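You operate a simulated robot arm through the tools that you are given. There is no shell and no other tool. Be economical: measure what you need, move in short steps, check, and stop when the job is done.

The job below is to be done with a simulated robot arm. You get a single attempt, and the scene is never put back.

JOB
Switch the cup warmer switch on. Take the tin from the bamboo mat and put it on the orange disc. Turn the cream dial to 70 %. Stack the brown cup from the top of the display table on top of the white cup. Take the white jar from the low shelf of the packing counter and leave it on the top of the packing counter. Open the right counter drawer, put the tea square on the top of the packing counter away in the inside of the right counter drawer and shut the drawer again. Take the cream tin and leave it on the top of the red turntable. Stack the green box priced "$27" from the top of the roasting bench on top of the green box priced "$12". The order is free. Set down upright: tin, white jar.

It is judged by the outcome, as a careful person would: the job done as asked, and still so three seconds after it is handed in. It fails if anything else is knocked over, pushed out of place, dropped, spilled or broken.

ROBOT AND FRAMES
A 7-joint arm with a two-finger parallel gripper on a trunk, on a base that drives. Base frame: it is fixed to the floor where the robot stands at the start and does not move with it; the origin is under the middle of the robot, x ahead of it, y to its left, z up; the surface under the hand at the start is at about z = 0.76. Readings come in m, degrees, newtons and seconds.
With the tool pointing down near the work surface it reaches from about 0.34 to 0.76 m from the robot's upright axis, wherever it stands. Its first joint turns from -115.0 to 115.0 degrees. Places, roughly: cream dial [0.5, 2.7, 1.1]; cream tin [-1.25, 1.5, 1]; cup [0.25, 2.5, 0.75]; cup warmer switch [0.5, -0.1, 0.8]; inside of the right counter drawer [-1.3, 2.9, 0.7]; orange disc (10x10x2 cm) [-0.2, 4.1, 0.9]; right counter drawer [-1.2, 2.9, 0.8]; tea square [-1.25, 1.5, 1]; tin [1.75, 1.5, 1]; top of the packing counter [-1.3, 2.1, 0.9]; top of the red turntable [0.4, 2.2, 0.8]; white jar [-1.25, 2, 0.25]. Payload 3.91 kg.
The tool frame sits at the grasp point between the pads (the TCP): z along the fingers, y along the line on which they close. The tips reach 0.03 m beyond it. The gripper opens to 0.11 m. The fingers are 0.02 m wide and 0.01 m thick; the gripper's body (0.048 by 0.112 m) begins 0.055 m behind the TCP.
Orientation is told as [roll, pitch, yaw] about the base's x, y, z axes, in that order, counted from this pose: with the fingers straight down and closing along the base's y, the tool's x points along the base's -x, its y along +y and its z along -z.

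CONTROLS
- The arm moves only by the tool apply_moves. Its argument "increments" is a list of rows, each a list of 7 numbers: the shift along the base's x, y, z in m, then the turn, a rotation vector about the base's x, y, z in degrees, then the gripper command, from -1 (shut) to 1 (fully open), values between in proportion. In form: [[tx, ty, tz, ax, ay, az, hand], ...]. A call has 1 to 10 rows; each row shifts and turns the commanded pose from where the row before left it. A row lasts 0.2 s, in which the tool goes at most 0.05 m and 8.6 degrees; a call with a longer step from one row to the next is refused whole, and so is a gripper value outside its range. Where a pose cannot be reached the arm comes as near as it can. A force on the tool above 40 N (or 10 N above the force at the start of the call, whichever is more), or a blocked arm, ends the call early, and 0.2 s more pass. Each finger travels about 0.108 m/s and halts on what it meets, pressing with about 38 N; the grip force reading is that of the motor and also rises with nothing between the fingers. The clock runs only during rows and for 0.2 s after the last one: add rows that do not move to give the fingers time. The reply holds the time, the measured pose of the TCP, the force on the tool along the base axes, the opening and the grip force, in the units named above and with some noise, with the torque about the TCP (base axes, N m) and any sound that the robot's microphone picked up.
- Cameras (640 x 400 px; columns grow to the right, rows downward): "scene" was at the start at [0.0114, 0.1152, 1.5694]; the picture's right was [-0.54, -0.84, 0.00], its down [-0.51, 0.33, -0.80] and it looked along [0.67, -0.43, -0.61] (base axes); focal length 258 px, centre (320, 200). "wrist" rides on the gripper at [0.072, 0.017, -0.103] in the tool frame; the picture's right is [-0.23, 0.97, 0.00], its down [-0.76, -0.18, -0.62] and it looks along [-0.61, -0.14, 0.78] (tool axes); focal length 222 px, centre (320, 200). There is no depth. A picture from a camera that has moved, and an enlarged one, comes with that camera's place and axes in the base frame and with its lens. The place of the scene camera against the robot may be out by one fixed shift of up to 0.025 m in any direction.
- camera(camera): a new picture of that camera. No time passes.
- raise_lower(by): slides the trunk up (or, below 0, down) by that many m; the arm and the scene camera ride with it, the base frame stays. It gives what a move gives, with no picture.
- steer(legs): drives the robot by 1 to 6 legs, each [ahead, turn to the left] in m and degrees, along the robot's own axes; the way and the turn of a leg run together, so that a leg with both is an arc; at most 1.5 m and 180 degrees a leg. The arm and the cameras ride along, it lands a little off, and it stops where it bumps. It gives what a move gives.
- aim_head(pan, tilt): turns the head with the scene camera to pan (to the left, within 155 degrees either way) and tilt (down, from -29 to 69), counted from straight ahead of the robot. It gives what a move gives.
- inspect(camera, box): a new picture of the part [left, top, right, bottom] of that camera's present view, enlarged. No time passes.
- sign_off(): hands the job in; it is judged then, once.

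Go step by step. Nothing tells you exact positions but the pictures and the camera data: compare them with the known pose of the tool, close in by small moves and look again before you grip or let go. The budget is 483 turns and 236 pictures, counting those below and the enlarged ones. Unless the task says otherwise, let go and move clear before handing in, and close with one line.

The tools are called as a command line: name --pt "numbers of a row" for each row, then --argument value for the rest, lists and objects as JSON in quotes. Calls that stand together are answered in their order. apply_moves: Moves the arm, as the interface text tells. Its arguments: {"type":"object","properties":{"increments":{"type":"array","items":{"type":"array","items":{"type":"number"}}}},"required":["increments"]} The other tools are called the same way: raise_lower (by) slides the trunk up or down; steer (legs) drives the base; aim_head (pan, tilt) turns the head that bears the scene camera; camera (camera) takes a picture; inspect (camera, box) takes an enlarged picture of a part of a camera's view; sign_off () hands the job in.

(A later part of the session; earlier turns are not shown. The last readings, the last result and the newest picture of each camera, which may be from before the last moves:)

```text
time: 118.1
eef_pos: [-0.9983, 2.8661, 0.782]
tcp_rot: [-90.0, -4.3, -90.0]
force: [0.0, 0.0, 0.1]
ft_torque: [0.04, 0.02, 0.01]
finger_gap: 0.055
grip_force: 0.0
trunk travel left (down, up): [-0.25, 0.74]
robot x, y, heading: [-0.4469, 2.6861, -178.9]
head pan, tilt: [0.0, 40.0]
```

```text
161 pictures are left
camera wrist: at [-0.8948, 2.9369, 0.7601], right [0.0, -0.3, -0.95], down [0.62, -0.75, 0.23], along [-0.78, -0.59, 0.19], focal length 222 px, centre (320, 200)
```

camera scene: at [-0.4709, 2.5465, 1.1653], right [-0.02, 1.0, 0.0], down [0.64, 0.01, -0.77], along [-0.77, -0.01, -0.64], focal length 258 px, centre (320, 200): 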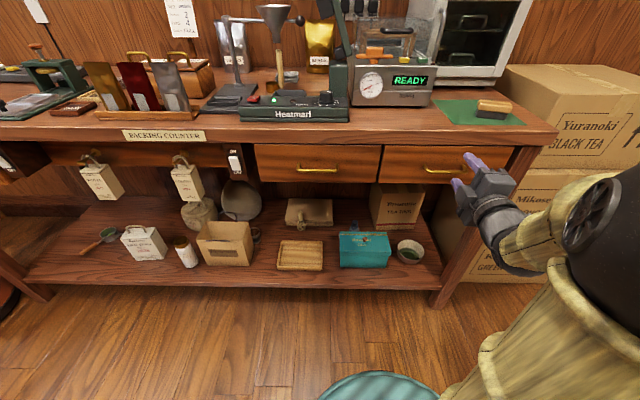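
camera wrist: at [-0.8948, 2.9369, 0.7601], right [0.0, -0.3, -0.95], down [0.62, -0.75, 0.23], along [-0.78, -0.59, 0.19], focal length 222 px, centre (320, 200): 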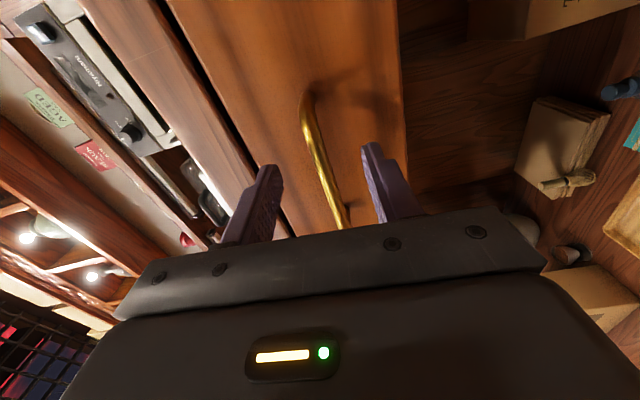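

apply_moves --pt "-0.008 0 0 0 0 0 0" --pt "0 0 0 0 0 0 -1" --pt "0 0 0 0 0 0 -1" --pt "0 0 0 0 0 0 -1"

camera --camera "wrist"

```text
time: 119.1
eef_pos: [-1.005, 2.8654, 0.781]
tcp_rot: [-89.6, -4.2, -90.0]
force: [8.8, -3.6, -22.2]
ft_torque: [0.93, -0.32, 0.06]
finger_gap: 0.0106
grip_force: 44.8
trunk travel left (down, up): [-0.25, 0.74]
robot x, y, heading: [-0.4465, 2.6901, -179.3]
head pan, tilt: [0.0, 40.0]
```

```text
160 pictures are left
camera wrist: at [-0.9022, 2.9366, 0.758], right [0.01, -0.3, -0.95], down [0.62, -0.75, 0.24], along [-0.78, -0.6, 0.18], focal length 222 px, centre (320, 200)
```

wrist: 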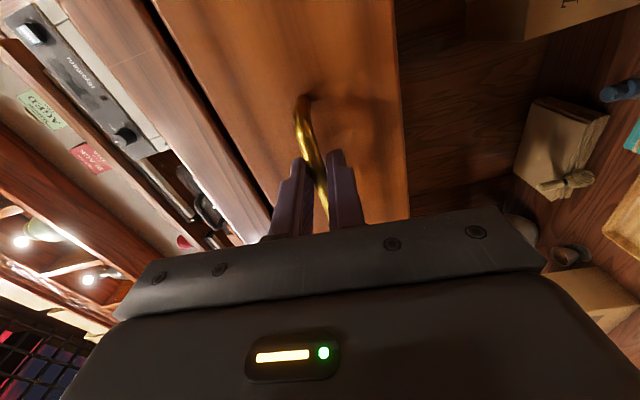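

Bar gripped. Pull the drawer out toward the robot.

apply_moves --pt "0.01 0 0.002 0 0 0 -1" --pt "0.02 0 0 0 0 0 -1" --pt "0.02 0 0 0 0 0 -1" --pt "0.02 0 0 0 0 0 -1" --pt "0.02 0 0 0 0 0 -1"

camera --camera "scene"

```text
time: 120.3
eef_pos: [-0.9173, 2.8657, 0.7802]
tcp_rot: [-89.5, -4.1, -90.1]
force: [0.0, -6.8, -35.0]
ft_torque: [0.93, -0.52, 0.78]
finger_gap: 0.0109
grip_force: 45.0
trunk travel left (down, up): [-0.25, 0.74]
robot x, y, heading: [-0.4492, 2.6919, -179.0]
head pan, tilt: [0.0, 40.0]
```

```text
159 pictures are left
camera scene: at [-0.4731, 2.5466, 1.1651], right [-0.02, 1.0, 0.0], down [0.64, 0.01, -0.76], along [-0.76, -0.01, -0.64], focal length 258 px, centre (320, 200)
```

scene: 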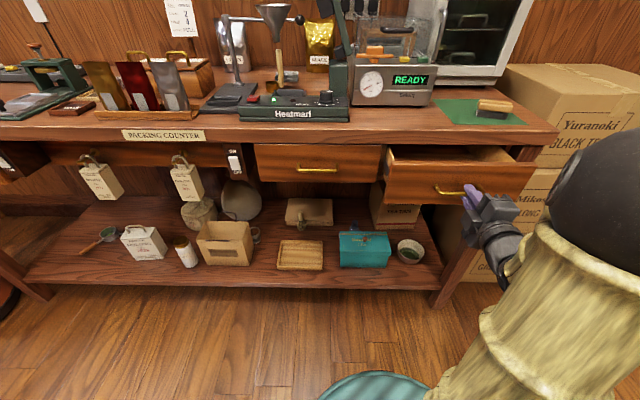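

Opening nicely; ease down a few mm and keep pulling.

apply_moves --pt "0.01 0 -0.004 0 0 0 -1" --pt "0.02 0 -0.001 0 0 0 -1" --pt "0.02 0 0 0 0 0 -1" --pt "0.02 0 0 0 0 0 -1" --pt "0.02 0 0 0 0 0 -1" --pt "0.02 0 0 0 0 0 -1"

camera --camera "scene"

```text
time: 121.0
eef_pos: [-0.8916, 2.8663, 0.7803]
tcp_rot: [-89.3, -4.3, -88.9]
force: [0.8, -4.7, -5.4]
ft_torque: [0.82, -0.14, 0.33]
finger_gap: 0.0108
grip_force: 45.0
out of reach, approached as far as the arm can: row 2, 3
trunk travel left (down, up): [-0.25, 0.74]
robot x, y, heading: [-0.4456, 2.6941, -179.2]
head pan, tilt: [0.0, 40.0]
stopped in row 3: the force on the tool passed its limit at 52 N (the readings are from after the stop); the commanded pose is now the measured one
```

```text
158 pictures are left
camera scene: at [-0.4712, 2.5461, 1.1657], right [-0.02, 1.0, 0.0], down [0.64, 0.01, -0.77], along [-0.77, -0.01, -0.64], focal length 258 px, centre (320, 200)
```

scene: 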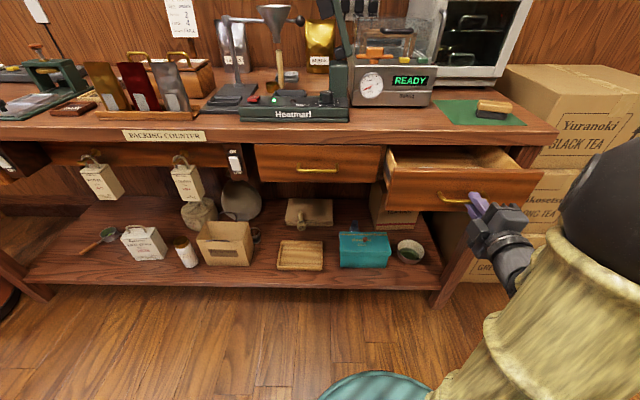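

The arm is at its near limit, so I pull the rest by driving back 7 cm.

steer --legs '[[-0.07, 0]]'

camera --camera "scene"

```text
time: 122.1
eef_pos: [-0.8192, 2.8662, 0.7801]
tcp_rot: [-89.4, -4.2, -89.0]
force: [-0.5, -22.7, -12.4]
ft_torque: [0.91, -0.22, 0.42]
finger_gap: 0.0107
grip_force: 45.1
trunk travel left (down, up): [-0.25, 0.74]
robot x, y, heading: [-0.3757, 2.6857, -178.9]
head pan, tilt: [0.0, 40.0]
```

```text
157 pictures are left
camera scene: at [-0.3999, 2.5459, 1.1649], right [-0.02, 1.0, 0.0], down [0.64, 0.01, -0.77], along [-0.77, -0.01, -0.64], focal length 258 px, centre (320, 200)
```

scene: 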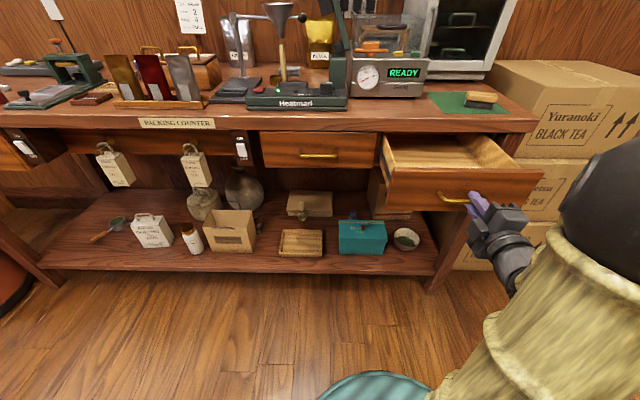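

Drawer open about 19 cm. Release and back off.

apply_moves --pt "0 0 0 0 0 0 -0.3" --pt "0 0 0 0 0 0 0" --pt "0 0 0 0 0 0 0"

steer --legs '[[-0.05, 0]]'

camera --camera "scene"

camera --camera "wrist"

```text
time: 122.9
eef_pos: [-0.8199, 2.867, 0.7797]
tcp_rot: [-89.3, -4.4, -88.9]
force: [0.0, 0.5, 1.0]
ft_torque: [0.01, 0.03, -0.03]
finger_gap: 0.0548
grip_force: 0.0
trunk travel left (down, up): [-0.25, 0.74]
robot x, y, heading: [-0.3769, 2.6951, -179.2]
head pan, tilt: [0.0, 40.0]
```

```text
time: 123.7
eef_pos: [-0.8092, 2.8667, 0.7826]
tcp_rot: [-89.5, -4.2, -89.0]
force: [-0.5, 0.0, -1.0]
ft_torque: [0.03, 0.0, 0.0]
finger_gap: 0.0551
grip_force: 0.0
trunk travel left (down, up): [-0.25, 0.74]
robot x, y, heading: [-0.3653, 2.6903, -179.0]
head pan, tilt: [0.0, 40.0]
stopped in leg 1: the robot was blocked; the commanded pose is now the measured one
```

```text
156 pictures are left
camera scene: at [-0.3886, 2.5476, 1.1652], right [-0.02, 1.0, 0.0], down [0.64, 0.01, -0.77], along [-0.77, -0.01, -0.64], focal length 258 px, centre (320, 200)
```

scene: 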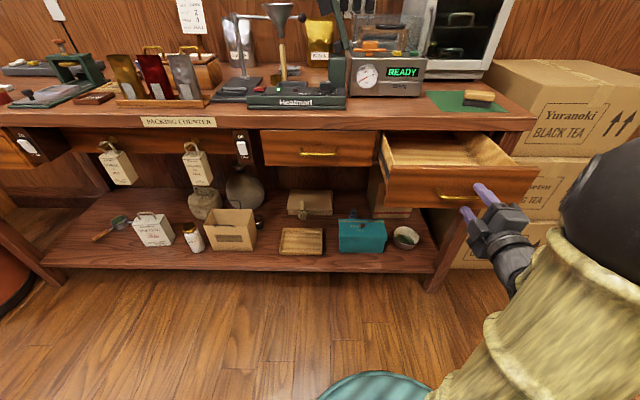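

```text
155 pictures are left
camera wrist: at [-0.707, 2.9398, 0.7587], right [0.01, -0.3, -0.95], down [0.63, -0.73, 0.24], along [-0.77, -0.61, 0.18], focal length 222 px, centre (320, 200)
```

wrist: 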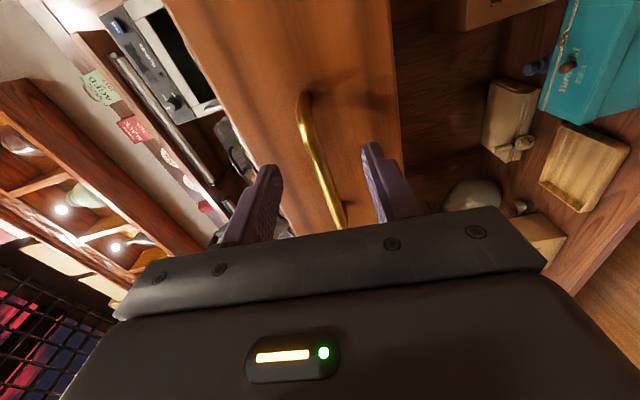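

The base touched something behind. I clear the handle with the arm instead.

apply_moves --pt "0.015 0 0 0 0 0 0" --pt "0.015 0 0 0 0 0 0" --pt "0.015 0 0 0 0 0 0"

```text
time: 124.5
eef_pos: [-0.7815, 2.8855, 0.7945]
tcp_rot: [-89.6, -4.3, -89.0]
force: [-0.7, 0.5, 0.5]
ft_torque: [-0.01, 0.01, 0.01]
finger_gap: 0.0549
grip_force: 0.1
out of reach, approached as far as the arm can: row 1, 2, 3
trunk travel left (down, up): [-0.25, 0.74]
robot x, y, heading: [-0.3624, 2.6933, -178.8]
head pan, tilt: [0.0, 40.0]
```

Tips are now clear of the handle. Raise the trunk back up.

raise_lower --by 0.4

apply_moves --pt "0 0 0 0 -8.5 0 0" --pt "0 0 0 0 -8.5 0 0" --pt "0 0 0 0 -8.5 0 0" --pt "0 0 0 0 -8.5 0 0" --pt "0 0 0 0 -8.5 0 0" --pt "0 0 0 0 -8.5 0 0" --pt "0 0 0 0 -8.5 0 0" --pt "0 0 0 0 -8.5 0 0" --pt "0 0 0 0 -8.5 0 0" --pt "0 0 0 0 -8.5 0 0"

```text
time: 128.3
eef_pos: [-0.7807, 2.8868, 1.1938]
tcp_rot: [-89.5, -4.2, -88.9]
force: [-0.3, -0.2, 0.4]
ft_torque: [0.01, -0.02, 0.02]
finger_gap: 0.0552
grip_force: 0.1
trunk travel left (down, up): [-0.65, 0.34]
robot x, y, heading: [-0.3639, 2.6926, -178.9]
head pan, tilt: [0.0, 40.0]
```

```text
time: 130.6
eef_pos: [-0.782, 2.8883, 1.1841]
tcp_rot: [-7.3, -3.0, -94.5]
force: [0.1, -0.1, -0.3]
ft_torque: [0.05, -0.02, -0.02]
finger_gap: 0.0552
grip_force: 0.0
out of reach, approached as far as the arm can: row 9
trunk travel left (down, up): [-0.65, 0.34]
robot x, y, heading: [-0.362, 2.6892, -179.0]
head pan, tilt: [0.0, 40.0]
```

apply_moves --pt "0 -0.02 0 0 -7 0 -1" --pt "0 -0.03 0 0 0 0 -1" --pt "0 -0.03 0 0 0 0 -1" --pt "0 -0.03 0 0 0 0 -1"

steer --legs '[[0.06, 0], [0, 90], [1.12, 0], [0, -90]]'

camera --camera "scene"

```text
time: 131.6
eef_pos: [-0.7795, 2.7795, 1.1837]
tcp_rot: [-0.4, -2.6, -94.9]
force: [-0.1, -0.4, -0.6]
ft_torque: [0.01, 0.01, 0.0]
finger_gap: 0.0001
grip_force: 37.4
trunk travel left (down, up): [-0.65, 0.34]
robot x, y, heading: [-0.3636, 2.6896, -178.9]
head pan, tilt: [0.0, 40.0]
```

```text
time: 149.9
eef_pos: [-0.8107, 1.6302, 1.1819]
tcp_rot: [-0.5, -2.7, -91.6]
force: [0.0, 0.3, 0.0]
ft_torque: [-0.03, -0.01, 0.0]
finger_gap: 0.0002
grip_force: 37.1
trunk travel left (down, up): [-0.65, 0.34]
robot x, y, heading: [-0.3937, 1.5674, -175.8]
head pan, tilt: [0.0, 40.0]
```

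```text
154 pictures are left
camera scene: at [-0.4062, 1.4218, 1.5652], right [-0.08, 1.0, 0.0], down [0.64, 0.05, -0.77], along [-0.76, -0.06, -0.64], focal length 258 px, centre (320, 200)
```

scene: 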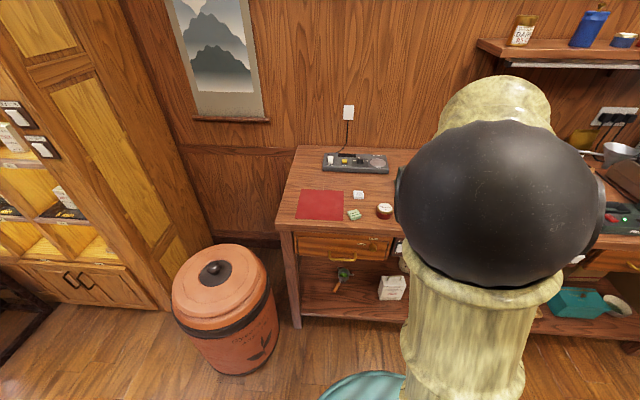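

steer --legs '[[0.17, 0]]'

apply_moves --pt "-0.04 -0.01 -0.01 0 0 0 0" --pt "-0.04 -0.015 -0.02 0 0 0 0" --pt "-0.04 -0.015 -0.02 0 0 0 0" --pt "-0.04 -0.015 -0.02 0 0 0 0" --pt "-0.04 -0.01 -0.02 0 0 0 0"

camera --camera "wrist"

```text
time: 151.5
eef_pos: [-0.9814, 1.6154, 1.1833]
tcp_rot: [-0.4, -2.7, -91.4]
force: [-1.4, -0.9, -1.0]
ft_torque: [-0.01, -0.01, 0.01]
finger_gap: 0.0
grip_force: 38.3
trunk travel left (down, up): [-0.65, 0.34]
robot x, y, heading: [-0.5587, 1.5558, -175.6]
head pan, tilt: [0.0, 40.0]
```

```text
time: 152.7
eef_pos: [-1.1826, 1.5518, 1.0915]
tcp_rot: [-0.4, -2.8, -91.5]
force: [0.5, 0.3, 0.1]
ft_torque: [0.02, -0.01, 0.01]
finger_gap: 0.0549
grip_force: 0.0
trunk travel left (down, up): [-0.65, 0.34]
robot x, y, heading: [-0.5635, 1.5486, -175.7]
head pan, tilt: [0.0, 40.0]
```

```text
153 pictures are left
camera wrist: at [-1.1638, 1.6288, 1.1898], right [0.97, -0.25, 0.0], down [-0.19, -0.73, 0.66], along [-0.16, -0.64, -0.75], focal length 222 px, centre (320, 200)
```

wrist: 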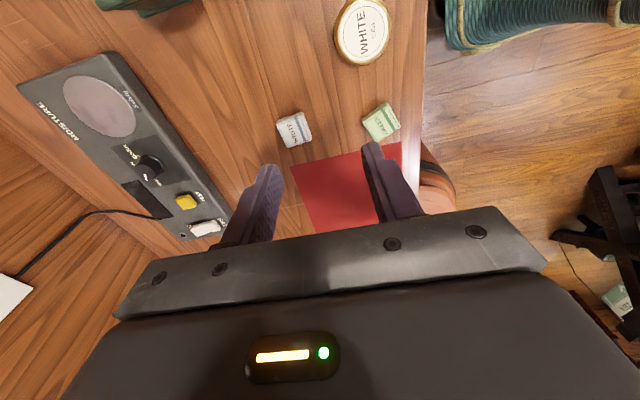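

inspect --camera "wrist" --box '[250, 80, 430, 190]'

```text
3.56 times, centred on (340, 135) of wrist
camera zoom: at [-1.1638, 1.6288, 1.1898], right [0.97, -0.25, 0.0], down [-0.19, -0.73, 0.66], along [-0.16, -0.64, -0.75], focal length 790 px, centre (249, 431)
```

zoom: 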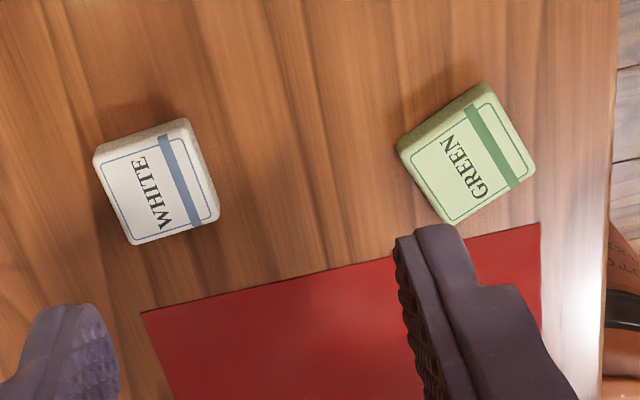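

The white square is at (-1.230, 1.510), about 3.9 cm, nearly axis-aligned. Level the tool and descend over it.

apply_moves --pt "-0.024 -0.021 -0.02 2.7 0 4 0.1" --pt "-0.023 -0.021 -0.03 0 0 0 0.1" --pt "0 0 -0.04 0 0 0 0.1" --pt "0 0 -0.03 0 0 0 0.1" --pt "0 0 0 0 0 0 0.1"

camera --camera "wrist"

```text
time: 153.9
eef_pos: [-1.2283, 1.5076, 0.971]
tcp_rot: [-0.5, -0.1, -87.4]
force: [-0.1, 0.3, -0.4]
ft_torque: [-0.02, -0.01, 0.01]
finger_gap: 0.0609
grip_force: 0.1
trunk travel left (down, up): [-0.65, 0.34]
robot x, y, heading: [-0.5607, 1.5542, -175.6]
head pan, tilt: [0.0, 40.0]
```

```text
151 pictures are left
camera wrist: at [-1.2148, 1.5808, 1.0744], right [0.98, -0.18, -0.01], down [-0.14, -0.77, 0.63], along [-0.12, -0.61, -0.78], focal length 222 px, centre (320, 200)
```

wrist: 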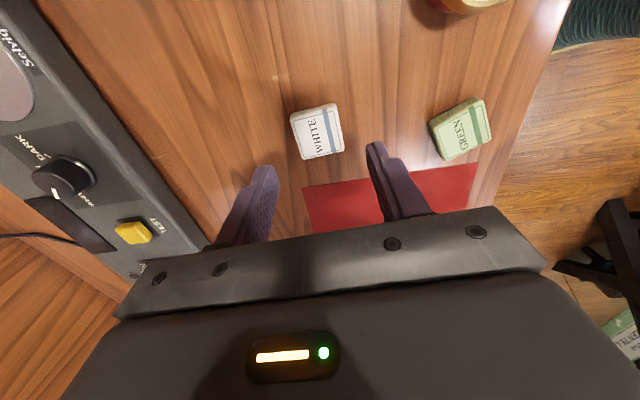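

apply_moves --pt "-0.003 0.004 -0.03 0 0 0 0.1" --pt "0 0 -0.022 0 0 0 0.1" --pt "0 0 -0.006 0 0 0 0.1" --pt "0 0 0 0 0 0 0.1"

camera --camera "wrist"

```text
time: 154.9
eef_pos: [-1.2311, 1.5132, 0.9138]
tcp_rot: [-0.5, 0.0, -87.4]
force: [-0.9, 0.4, -0.9]
ft_torque: [0.0, -0.02, -0.03]
finger_gap: 0.0604
grip_force: 0.1
trunk travel left (down, up): [-0.65, 0.34]
robot x, y, heading: [-0.5615, 1.5539, -175.6]
head pan, tilt: [0.0, 40.0]
```

```text
150 pictures are left
camera wrist: at [-1.2173, 1.5868, 1.0166], right [0.98, -0.18, -0.01], down [-0.14, -0.77, 0.62], along [-0.12, -0.61, -0.78], focal length 222 px, centre (320, 200)
```

wrist: 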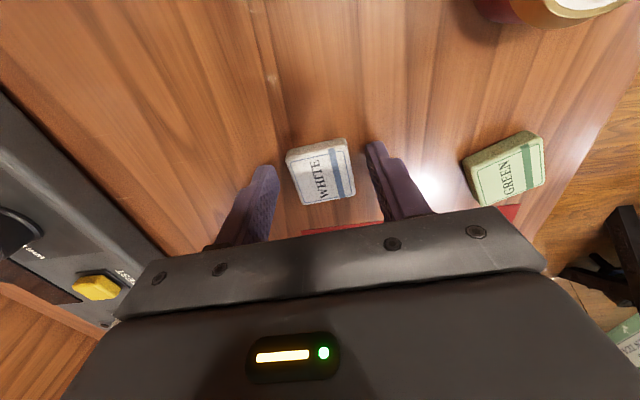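

Square sits between the fingers. Closing and lifting.

apply_moves --pt "0 0 -0.002 0 0 0 -0.1" --pt "0 0 0 0 0 0 -0.5" --pt "0 0 0 0 0 0 -1" --pt "0 0 0 0 0 0 -1" --pt "0 0 0.03 0 0 0 -1" --pt "0 0 0.045 0 0 0 -1" --pt "0 0 0.045 0 0 0 -1"

camera --camera "wrist"

```text
time: 156.5
eef_pos: [-1.2294, 1.5133, 1.033]
tcp_rot: [-0.4, 0.0, -87.4]
force: [-0.7, -0.9, 0.6]
ft_torque: [-0.03, -0.02, 0.01]
finger_gap: 0.0382
grip_force: 37.9
trunk travel left (down, up): [-0.65, 0.34]
robot x, y, heading: [-0.5622, 1.5526, -175.6]
head pan, tilt: [0.0, 40.0]
```

```text
149 pictures are left
camera wrist: at [-1.216, 1.5877, 1.1352], right [0.98, -0.18, -0.01], down [-0.14, -0.77, 0.62], along [-0.12, -0.61, -0.78], focal length 222 px, centre (320, 200)
```

wrist: 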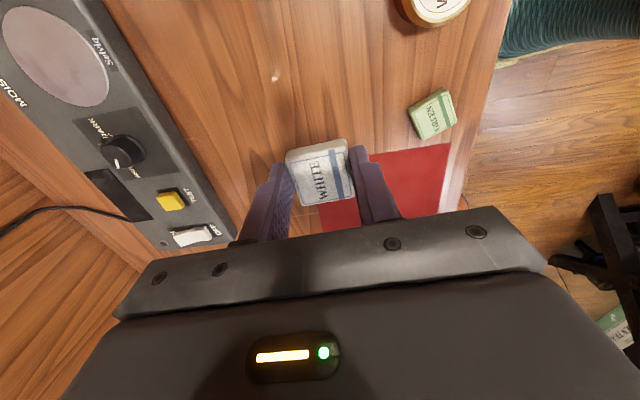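

Tea square held. Retract, then drive back to the open drawer.

apply_moves --pt "0.03 0 0.035 0 0 0 -1" --pt "0.035 0 0.035 0 0 0 -1" --pt "0.035 0.01 0.03 0 0 0 -1" --pt "0.04 0.01 0.02 0 0 0 -1" --pt "0.045 0.01 0 0 0 0 -1" --pt "0.045 0.01 0 0 0 0 -1"

steer --legs '[[-0.15, 0], [0, -94.4], [1.2, 0], [0, 90]]'

camera --camera "scene"

camera --camera "wrist"

```text
time: 157.9
eef_pos: [-1.0001, 1.554, 1.1543]
tcp_rot: [-0.4, -0.1, -87.4]
force: [0.3, 0.2, -0.2]
ft_torque: [0.0, 0.01, -0.01]
finger_gap: 0.0384
grip_force: 38.0
trunk travel left (down, up): [-0.65, 0.34]
robot x, y, heading: [-0.5615, 1.5533, -175.6]
head pan, tilt: [0.0, 40.0]
```

```text
time: 177.3
eef_pos: [-0.8857, 2.7799, 1.1536]
tcp_rot: [-0.4, -0.1, -90.3]
force: [0.0, -0.4, 0.4]
ft_torque: [0.0, 0.0, 0.01]
finger_gap: 0.0382
grip_force: 37.9
trunk travel left (down, up): [-0.65, 0.34]
robot x, y, heading: [-0.4436, 2.7566, -178.7]
head pan, tilt: [0.0, 40.0]
```

```text
148 pictures are left
camera scene: at [-0.4683, 2.6124, 1.5652], right [-0.03, 1.0, 0.0], down [0.64, 0.02, -0.77], along [-0.77, -0.02, -0.64], focal length 258 px, centre (320, 200)
```

scene: 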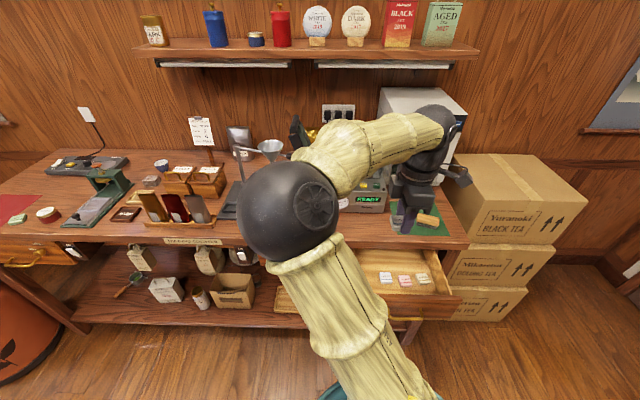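

```text
147 pictures are left
camera wrist: at [-0.8674, 2.8523, 1.256], right [0.97, -0.23, -0.01], down [-0.18, -0.76, 0.62], along [-0.15, -0.61, -0.78], focal length 222 px, centre (320, 200)
```

wrist: 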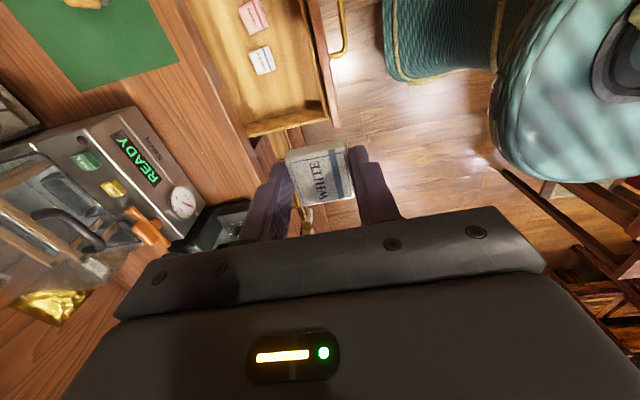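

inspect --camera "scene" --box '[350, 230, 480, 330]'

inspect --camera "wrist" --box '[180, 0, 360, 160]'

```text
4.00 times, centred on (415, 280) of scene
camera zoom: at [-0.4683, 2.6124, 1.5652], right [-0.03, 1.0, 0.0], down [0.64, 0.02, -0.77], along [-0.77, -0.02, -0.64], focal length 1031 px, centre (-60, -120)
```

zoom: 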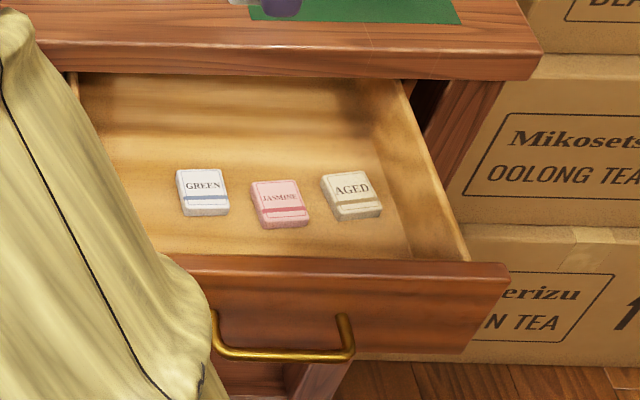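

```text
2.50 times, centred on (270, 80) of wrist
camera zoom: at [-0.8674, 2.8523, 1.256], right [0.97, -0.23, -0.01], down [-0.18, -0.76, 0.62], along [-0.15, -0.61, -0.78], focal length 555 px, centre (445, 500)
```

zoom: 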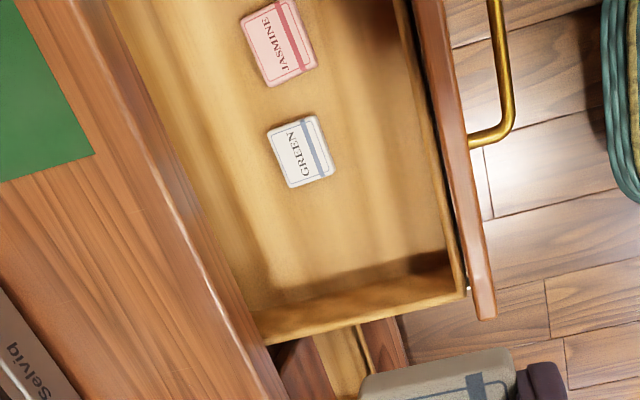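

The drawer already holds some tea squares; there is free floor at about (-0.95, 2.758), floor z ≈ 0.73. Moving above it.

apply_moves --pt "-0.022 -0.008 -0.035 0 0 0 -1" --pt "-0.022 -0.007 -0.04 0 0 0 -1" --pt "-0.02 -0.007 -0.04 0 0 0 -1" --pt "0 0 -0.04 0 0 0 -1" --pt "0 0 -0.04 0 0 0 -1" --pt "0 0 0 0 0 0 -1"

camera --camera "wrist"

inspect --camera "scene" --box '[320, 180, 500, 340]'

```text
time: 178.7
eef_pos: [-0.9484, 2.7573, 0.9577]
tcp_rot: [-0.4, 0.0, -90.4]
force: [0.5, 0.2, -0.1]
ft_torque: [-0.02, 0.01, 0.01]
finger_gap: 0.0382
grip_force: 37.5
trunk travel left (down, up): [-0.65, 0.34]
robot x, y, heading: [-0.4439, 2.7563, -178.5]
head pan, tilt: [0.0, 40.0]
```

```text
144 pictures are left
camera wrist: at [-0.9312, 2.8289, 1.0604], right [0.97, -0.23, -0.01], down [-0.18, -0.76, 0.62], along [-0.15, -0.61, -0.78], focal length 222 px, centre (320, 200)
```

wrist: 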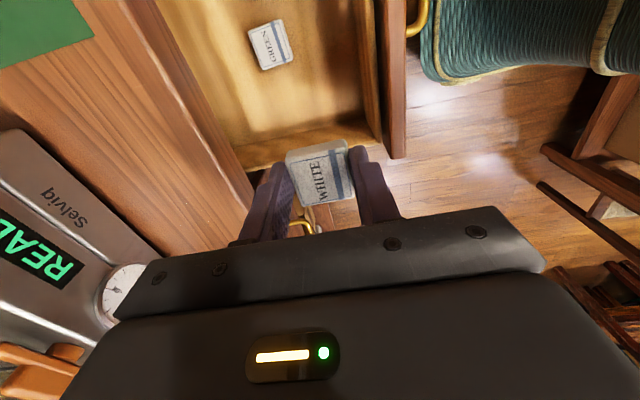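

```text
2.50 times, centred on (410, 260) of scene
camera zoom: at [-0.4684, 2.6124, 1.5652], right [-0.03, 1.0, 0.0], down [0.64, 0.02, -0.77], along [-0.77, -0.02, -0.64], focal length 644 px, centre (95, 50)
```

zoom: 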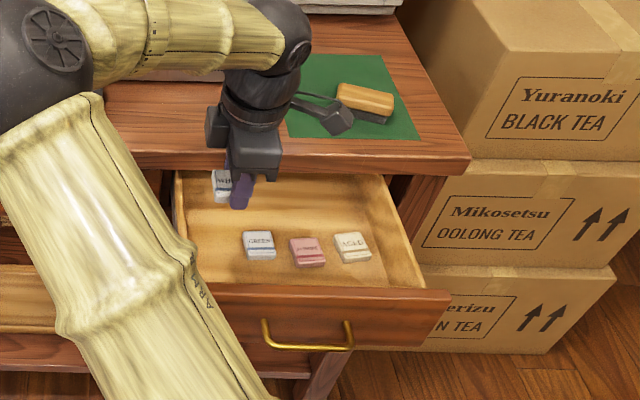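

inspect --camera "wrist" --box '[220, 20, 420, 190]'

```text
2.35 times, centred on (320, 105) of wrist
camera zoom: at [-0.9312, 2.8289, 1.0604], right [0.97, -0.23, -0.01], down [-0.18, -0.76, 0.62], along [-0.15, -0.61, -0.78], focal length 523 px, centre (320, 424)
```

zoom: 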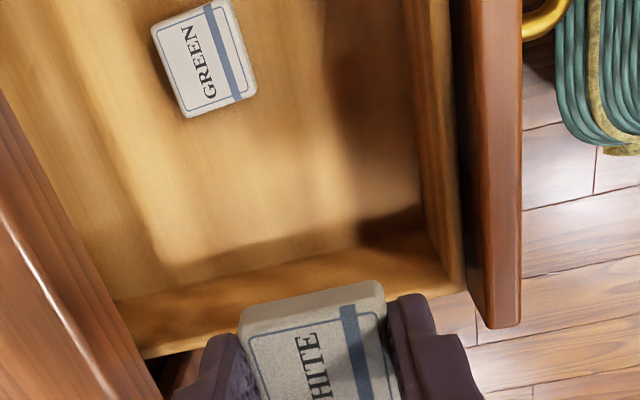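

Space confirmed (walls at y≈2.704, x≈-0.893). Lowering into the drawer.

apply_moves --pt "-0.002 -0.004 -0.045 0 0 0 -1" --pt "0 0 -0.045 0 0 0 -1" --pt "0 0 -0.045 0 0 0 -1" --pt "0 0 -0.035 0 0 0 -1" --pt "0 0 -0.01 0 0 0 -1" --pt "0 0 -0.006 0 0 0 -1"

camera --camera "wrist"

```text
time: 180.1
eef_pos: [-0.9525, 2.7536, 0.773]
tcp_rot: [-0.5, -0.1, -90.4]
force: [0.0, -0.4, 4.9]
ft_torque: [-0.06, -0.05, 0.0]
finger_gap: 0.038
grip_force: 38.2
trunk travel left (down, up): [-0.65, 0.34]
robot x, y, heading: [-0.4509, 2.7554, -178.3]
head pan, tilt: [0.0, 40.0]
```

```text
141 pictures are left
camera wrist: at [-0.934, 2.826, 0.8752], right [0.97, -0.23, -0.01], down [-0.18, -0.76, 0.62], along [-0.15, -0.61, -0.78], focal length 222 px, centre (320, 200)
```

wrist: 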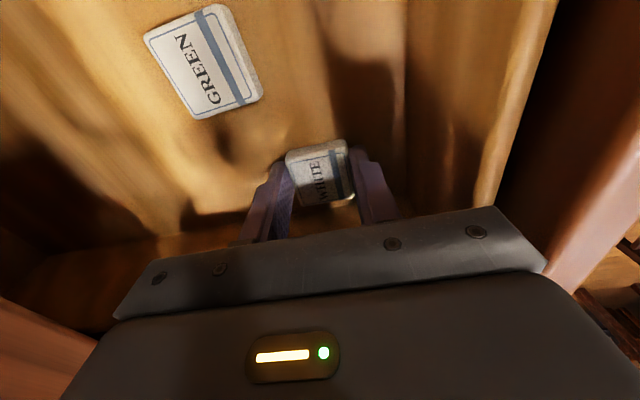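

Floor contact. Release and lift out.

apply_moves --pt "0 0 0 0 0 0 -0.1" --pt "0 0 0 0 0 0 -0.05" --pt "0 0 0.02 0 0 0 -0.05" --pt "0 0 0.045 0 0 0 -0.05" --pt "0 0 0.045 0 0 0 -0.05" --pt "0 0 0.045 0 0 0 -0.05" --pt "0 0 0.045 0 0 0 -0.05"

camera --camera "wrist"

```text
time: 181.7
eef_pos: [-0.9505, 2.7545, 0.9721]
tcp_rot: [-0.5, -0.1, -90.4]
force: [-0.6, -0.2, 0.2]
ft_torque: [0.0, 0.01, 0.02]
finger_gap: 0.0521
grip_force: 0.1
trunk travel left (down, up): [-0.65, 0.34]
robot x, y, heading: [-0.4443, 2.7556, -178.7]
head pan, tilt: [0.0, 40.0]
```

```text
140 pictures are left
camera wrist: at [-0.9316, 2.8268, 1.0749], right [0.97, -0.23, -0.01], down [-0.18, -0.76, 0.63], along [-0.15, -0.61, -0.78], focal length 222 px, centre (320, 200)
```

wrist: 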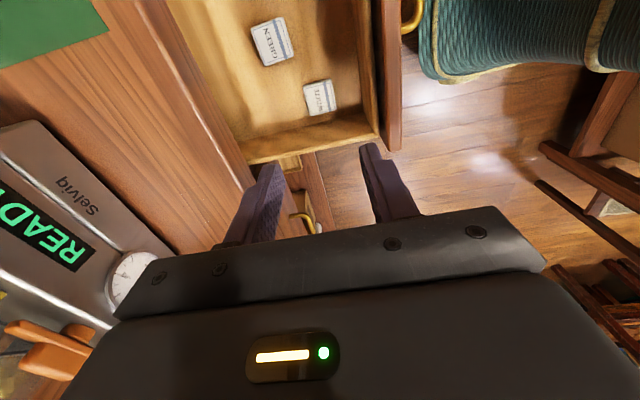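

The square lies flat in the drawer. Now I'll close the hand, turn it a quarter and bring it in front of the handle to push the drawer shut.

apply_moves --pt "0.015 0.011 0.01 0 0 -8.5 -1" --pt "0.015 0.011 0 0 0 -8.5 -1" --pt "0.015 0.011 0 0 0 -8.5 -1" --pt "0.015 0.011 0 0 0 -8.5 -1" --pt "0.015 0.011 0 0 0 -8.5 -1" --pt "0.015 0.011 0 0 0 -8.5 -1" --pt "0.015 0.011 0 0 0 -8.5 -1" --pt "0.015 0.011 0 0 0 -8.5 -1" --pt "0.015 0.011 0 0 0 -8.5 -1" --pt "0.015 0.011 0 0 0 -8.5 -1"

camera --camera "wrist"

camera --camera "scene"

```text
time: 183.9
eef_pos: [-0.8021, 2.8642, 0.9824]
tcp_rot: [-0.3, -0.1, -175.6]
force: [0.9, -1.1, 0.4]
ft_torque: [0.01, 0.02, -0.03]
finger_gap: 0.0001
grip_force: 37.8
trunk travel left (down, up): [-0.65, 0.34]
robot x, y, heading: [-0.4412, 2.7558, -178.4]
head pan, tilt: [0.0, 40.0]
```

```text
139 pictures are left
camera wrist: at [-0.7289, 2.8525, 1.0845], right [-0.15, -0.99, -0.01], down [-0.77, 0.11, 0.63], along [-0.62, 0.1, -0.78], focal length 222 px, centre (320, 200)
```

wrist: 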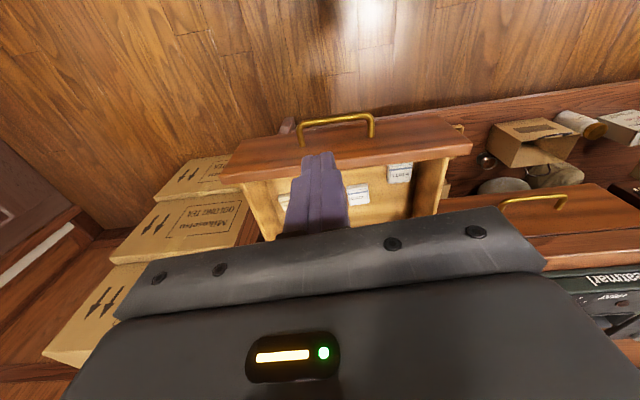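

```text
138 pictures are left
camera scene: at [-0.4683, 2.6126, 1.5653], right [-0.03, 1.0, 0.0], down [0.64, 0.02, -0.77], along [-0.77, -0.02, -0.64], focal length 258 px, centre (320, 200)
```

scene: 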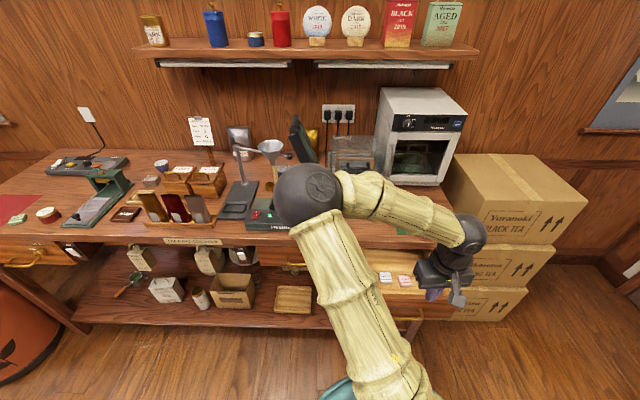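

Bar at x ≈ -0.835; the fingers are 2 cm in front of it. Descend and push.

apply_moves --pt "0.003 -0.004 -0.045 0 0 0 -1" --pt "0 0 -0.045 0 0 0 -1" --pt "0 0 -0.045 0 0 0 -1" --pt "0 0 -0.045 0 0 0 -1" --pt "0 0 -0.01 0 0 0 -1" --pt "0 0 0 0 0 0 -1"

camera --camera "wrist"

```text
time: 185.3
eef_pos: [-0.7999, 2.8612, 0.7931]
tcp_rot: [-0.3, 0.0, -175.5]
force: [0.0, 0.3, -0.2]
ft_torque: [0.01, 0.01, 0.04]
finger_gap: 0.0001
grip_force: 37.5
trunk travel left (down, up): [-0.65, 0.34]
robot x, y, heading: [-0.4478, 2.759, -178.7]
head pan, tilt: [0.0, 40.0]
```

```text
137 pictures are left
camera wrist: at [-0.7257, 2.85, 0.8948], right [-0.15, -0.99, -0.01], down [-0.77, 0.11, 0.62], along [-0.62, 0.1, -0.78], focal length 222 px, centre (320, 200)
```

wrist: 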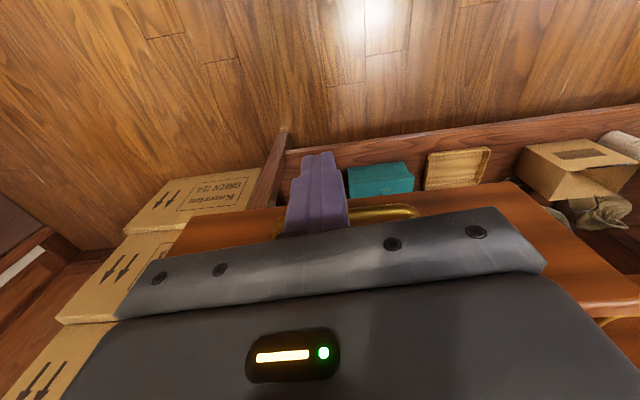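

apply_moves --pt "0 -0.01 0 0 0 0 -1" --pt "-0.02 0 0 0 0 0 -1" --pt "-0.03 0 0 0 0 0 -1" --pt "-0.03 0 0 0 0 0 -1" --pt "-0.03 0 0 0 0 0 -1" --pt "-0.03 0 0 0 0 0 -1" --pt "-0.025 0 0 0 0 0 -1"

camera --camera "scene"

```text
time: 186.9
eef_pos: [-0.9617, 2.8486, 0.7931]
tcp_rot: [-0.3, 0.0, -175.4]
force: [-0.1, -0.6, 0.8]
ft_torque: [0.0, 0.0, -0.01]
finger_gap: 0.0
grip_force: 37.4
trunk travel left (down, up): [-0.65, 0.34]
robot x, y, heading: [-0.4456, 2.7586, -178.4]
head pan, tilt: [0.0, 40.0]
```

```text
136 pictures are left
camera scene: at [-0.4688, 2.6123, 1.5652], right [-0.03, 1.0, 0.0], down [0.64, 0.02, -0.77], along [-0.77, -0.02, -0.64], focal length 258 px, centre (320, 200)
```

scene: 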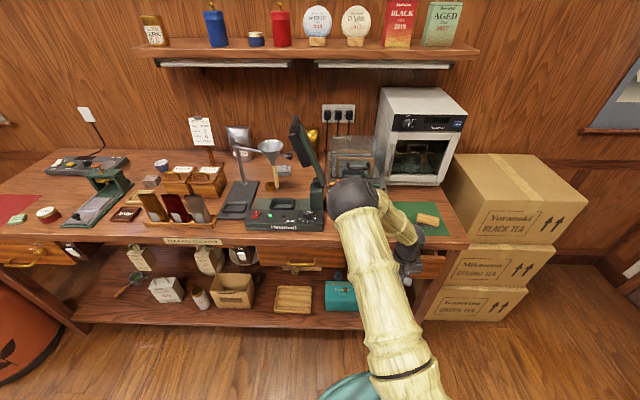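

apply_moves --pt "-0.015 0 0 0 0 0 -1" --pt "-0.015 0 0 0 0 0 -1" --pt "-0.008 0 0 0 0 0 -1" --pt "-0.005 0 0 0 0 0 -1" --pt "-0.004 0 0 0 0 0 -1"

camera --camera "wrist"

inspect --camera "scene" --box '[350, 220, 480, 310]'

```text
time: 188.1
eef_pos: [-1.0005, 2.8498, 0.7913]
tcp_rot: [-0.2, 0.7, -175.7]
force: [21.7, -3.2, 7.9]
ft_torque: [0.4, 2.23, -0.07]
finger_gap: 0.0
grip_force: 37.3
trunk travel left (down, up): [-0.65, 0.34]
robot x, y, heading: [-0.4456, 2.7564, -178.6]
head pan, tilt: [0.0, 40.0]
stopped in row 5: the force on the tool passed its limit at 45 N (the readings are from after the stop); the commanded pose is now the measured one
```

```text
135 pictures are left
camera wrist: at [-0.9284, 2.8378, 0.8951], right [-0.15, -0.99, -0.01], down [-0.78, 0.12, 0.62], along [-0.61, 0.1, -0.79], focal length 222 px, centre (320, 200)
```

wrist: 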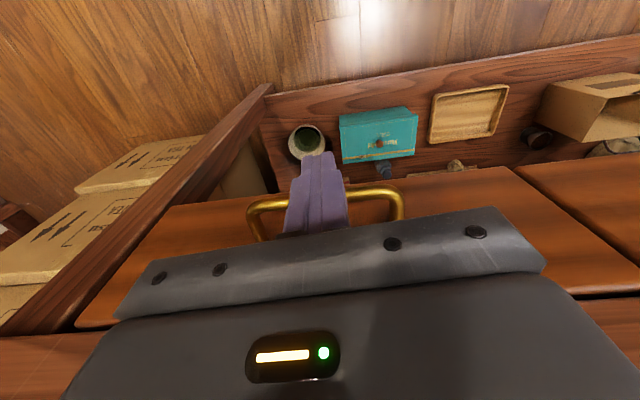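

```text
4.44 times, centred on (415, 265) of scene
camera zoom: at [-0.4644, 2.6117, 1.5654], right [-0.03, 1.0, 0.0], down [0.64, 0.02, -0.77], along [-0.77, -0.02, -0.64], focal length 1145 px, centre (-102, -89)
```

zoom: 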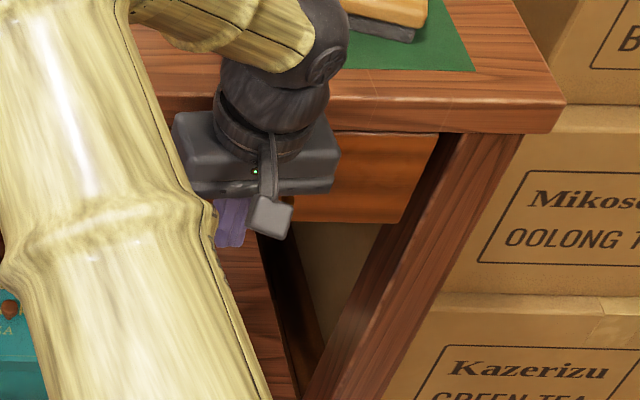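

The drawer is shut (bar back at its original place). Back off, lift, and drive along to the white jar on the low shelf.

apply_moves --pt "0.04 0 0 0 0 0 -1" --pt "0.04 0 0 0 0 0 -1" --pt "0.04 0 0.03 0 0 0 -1" --pt "0.02 0 0.045 0 0 0 -1" --pt "0 0 0.05 0 0 0 -1" --pt "0 0 0.05 0 0 0 -1" --pt "0 0 0.05 0 0 0 -1" --pt "0 0 0.05 0 0 0 -1" --pt "0 -0.03 0.03 0 0 0 -1"

steer --legs '[[0, 88], [0.72, 0], [0, -90]]'

camera --camera "scene"

```text
time: 190.1
eef_pos: [-0.8634, 2.8171, 1.096]
tcp_rot: [-0.2, 0.7, -175.6]
force: [-0.7, -1.1, 0.0]
ft_torque: [0.0, 0.02, 0.01]
finger_gap: 0.0001
grip_force: 37.3
trunk travel left (down, up): [-0.65, 0.34]
robot x, y, heading: [-0.4442, 2.756, -178.5]
head pan, tilt: [0.0, 40.0]
```

```text
time: 205.8
eef_pos: [-0.8708, 2.1114, 1.0957]
tcp_rot: [-0.2, 0.5, -179.4]
force: [-1.0, -0.2, 0.3]
ft_torque: [0.01, -0.02, -0.01]
finger_gap: 0.0002
grip_force: 37.4
trunk travel left (down, up): [-0.65, 0.34]
robot x, y, heading: [-0.4548, 2.0208, 177.9]
head pan, tilt: [0.0, 40.0]
```

```text
133 pictures are left
camera scene: at [-0.4893, 1.8804, 1.5652], right [0.04, 1.0, 0.0], down [0.64, -0.03, -0.77], along [-0.77, 0.03, -0.64], focal length 258 px, centre (320, 200)
```

scene: 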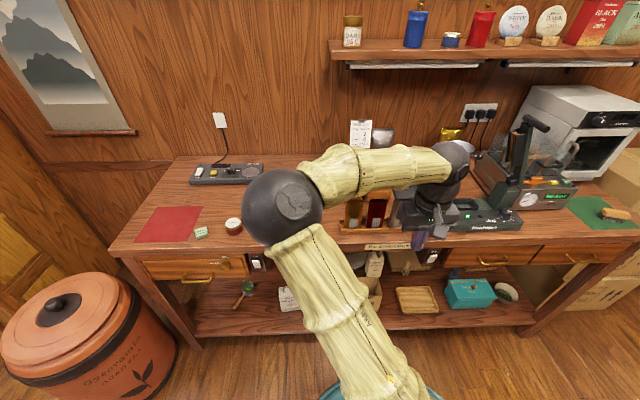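

apply_moves --pt "0 0 0 0 8.5 0 -1" --pt "0 0 0 0 8.5 0 -1" --pt "0 0 0 0 8.5 0 -1" --pt "0 0 0 0 8.5 0 -1" --pt "0 0 0 0 8.5 0 0.6" --pt "0 0 0 0 8.5 0 0.6" --pt "0 0 0 0 0 0 0.6"

raise_lower --by -0.4

camera --camera "scene"

camera --camera "wrist"

```text
time: 207.4
eef_pos: [-0.8811, 2.1156, 1.1034]
tcp_rot: [-1.0, -50.4, -178.8]
force: [0.2, -0.7, 0.1]
ft_torque: [-0.02, 0.03, -0.01]
finger_gap: 0.0879
grip_force: 0.0
out of reach, approached as far as the arm can: row 6
trunk travel left (down, up): [-0.65, 0.34]
robot x, y, heading: [-0.4554, 2.0224, 178.1]
head pan, tilt: [0.0, 40.0]
```

```text
time: 211.2
eef_pos: [-0.8814, 2.1158, 0.7038]
tcp_rot: [-1.2, -50.2, -178.8]
force: [-0.5, 0.5, -0.1]
ft_torque: [-0.02, 0.01, 0.01]
finger_gap: 0.0878
grip_force: 0.1
trunk travel left (down, up): [-0.25, 0.74]
robot x, y, heading: [-0.459, 2.0243, 177.7]
head pan, tilt: [0.0, 40.0]
```

```text
132 pictures are left
camera scene: at [-0.4892, 1.8804, 1.1653], right [0.04, 1.0, 0.0], down [0.64, -0.03, -0.77], along [-0.77, 0.03, -0.64], focal length 258 px, centre (320, 200)
```

scene: 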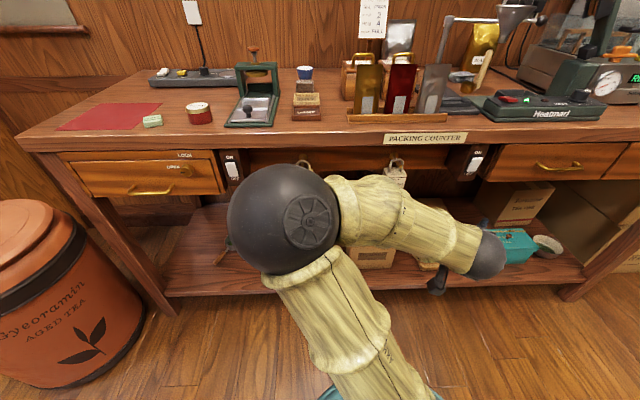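

```text
131 pictures are left
camera wrist: at [-0.7557, 2.0992, 0.7127], right [-0.14, -0.98, 0.16], down [-0.01, 0.17, 0.99], along [-0.99, 0.14, -0.03], focal length 222 px, centre (320, 200)
```

wrist: 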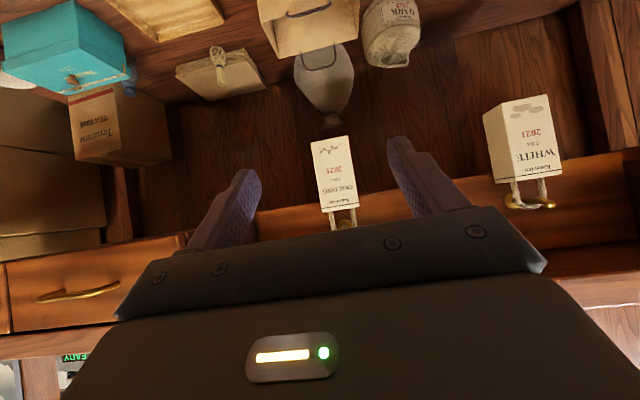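

raise_lower --by -0.25

camera --camera "wrist"

camera --camera "scene"

```text
time: 213.8
eef_pos: [-0.881, 2.1149, 0.4544]
tcp_rot: [-1.2, -50.3, -178.9]
force: [-0.3, -0.5, -0.6]
ft_torque: [0.0, -0.01, 0.0]
finger_gap: 0.088
grip_force: 0.1
trunk travel left (down, up): [0.0, 0.99]
robot x, y, heading: [-0.4558, 2.022, 177.5]
head pan, tilt: [0.0, 40.0]
```

```text
130 pictures are left
camera wrist: at [-0.7557, 2.0992, 0.4627], right [-0.14, -0.98, 0.16], down [-0.01, 0.17, 0.99], along [-0.99, 0.14, -0.03], focal length 222 px, centre (320, 200)
```

wrist: 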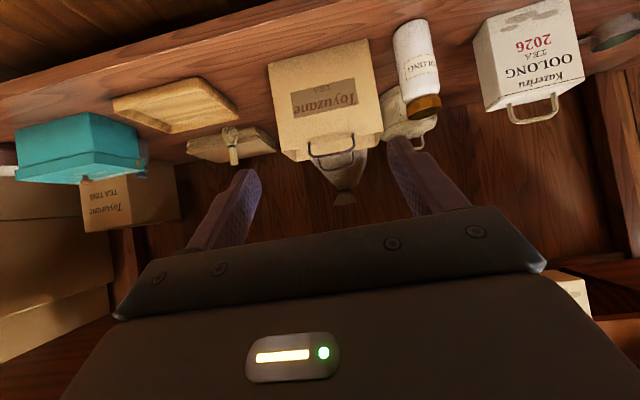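

```text
129 pictures are left
camera scene: at [-0.4891, 1.8804, 0.9153], right [0.04, 1.0, 0.0], down [0.64, -0.03, -0.77], along [-0.77, 0.03, -0.64], focal length 258 px, centre (320, 200)
```

scene: 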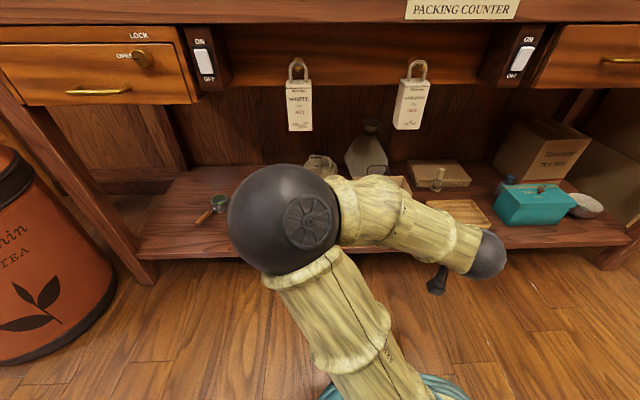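

Lowered. The jar is at about (-1.175, 1.945), shelf z ≈ 0.18, top ≈ 0.32, between the paper bag and the Oolong box. Moving down in front of it.

apply_moves --pt "0 -0.03 -0.035 0 0 0 0.6" --pt "0 -0.03 -0.035 0 0 0 0.6" --pt "0 -0.03 -0.035 0 0 0 0.6" --pt "0 -0.03 -0.03 0 0 0 0.6" --pt "0 -0.03 -0.03 0 0 0 0.6" --pt "0 -0.02 -0.03 0 0 0 0.6"

camera --camera "wrist"

camera --camera "scene"

```text
time: 215.2
eef_pos: [-0.947, 1.9528, 0.291]
tcp_rot: [-1.1, -50.1, -178.8]
force: [0.3, -0.7, -1.2]
ft_torque: [0.06, -0.01, -0.02]
finger_gap: 0.0881
grip_force: 0.0
out of reach, approached as far as the arm can: row 1, 2, 3, 4
trunk travel left (down, up): [0.0, 0.99]
robot x, y, heading: [-0.4508, 2.0222, 177.8]
head pan, tilt: [0.0, 40.0]
```

```text
128 pictures are left
camera wrist: at [-0.8212, 1.9378, 0.3001], right [-0.14, -0.98, 0.16], down [-0.01, 0.16, 0.99], along [-0.99, 0.14, -0.03], focal length 222 px, centre (320, 200)
```

wrist: 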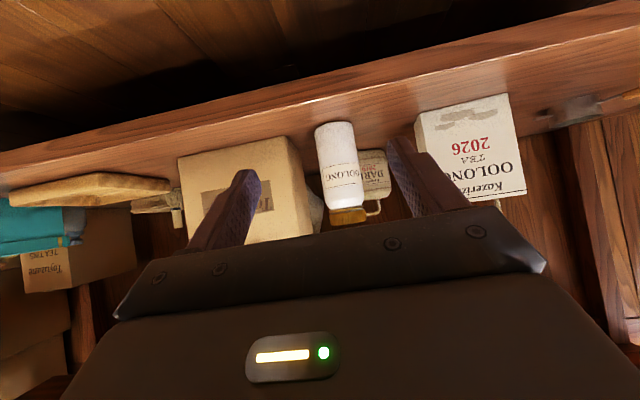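

```text
127 pictures are left
camera scene: at [-0.4892, 1.8802, 0.9152], right [0.04, 1.0, 0.0], down [0.64, -0.03, -0.77], along [-0.77, 0.03, -0.64], focal length 258 px, centre (320, 200)
```

scene: 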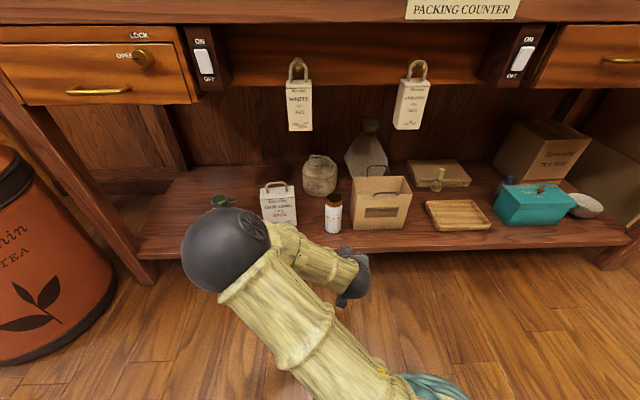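

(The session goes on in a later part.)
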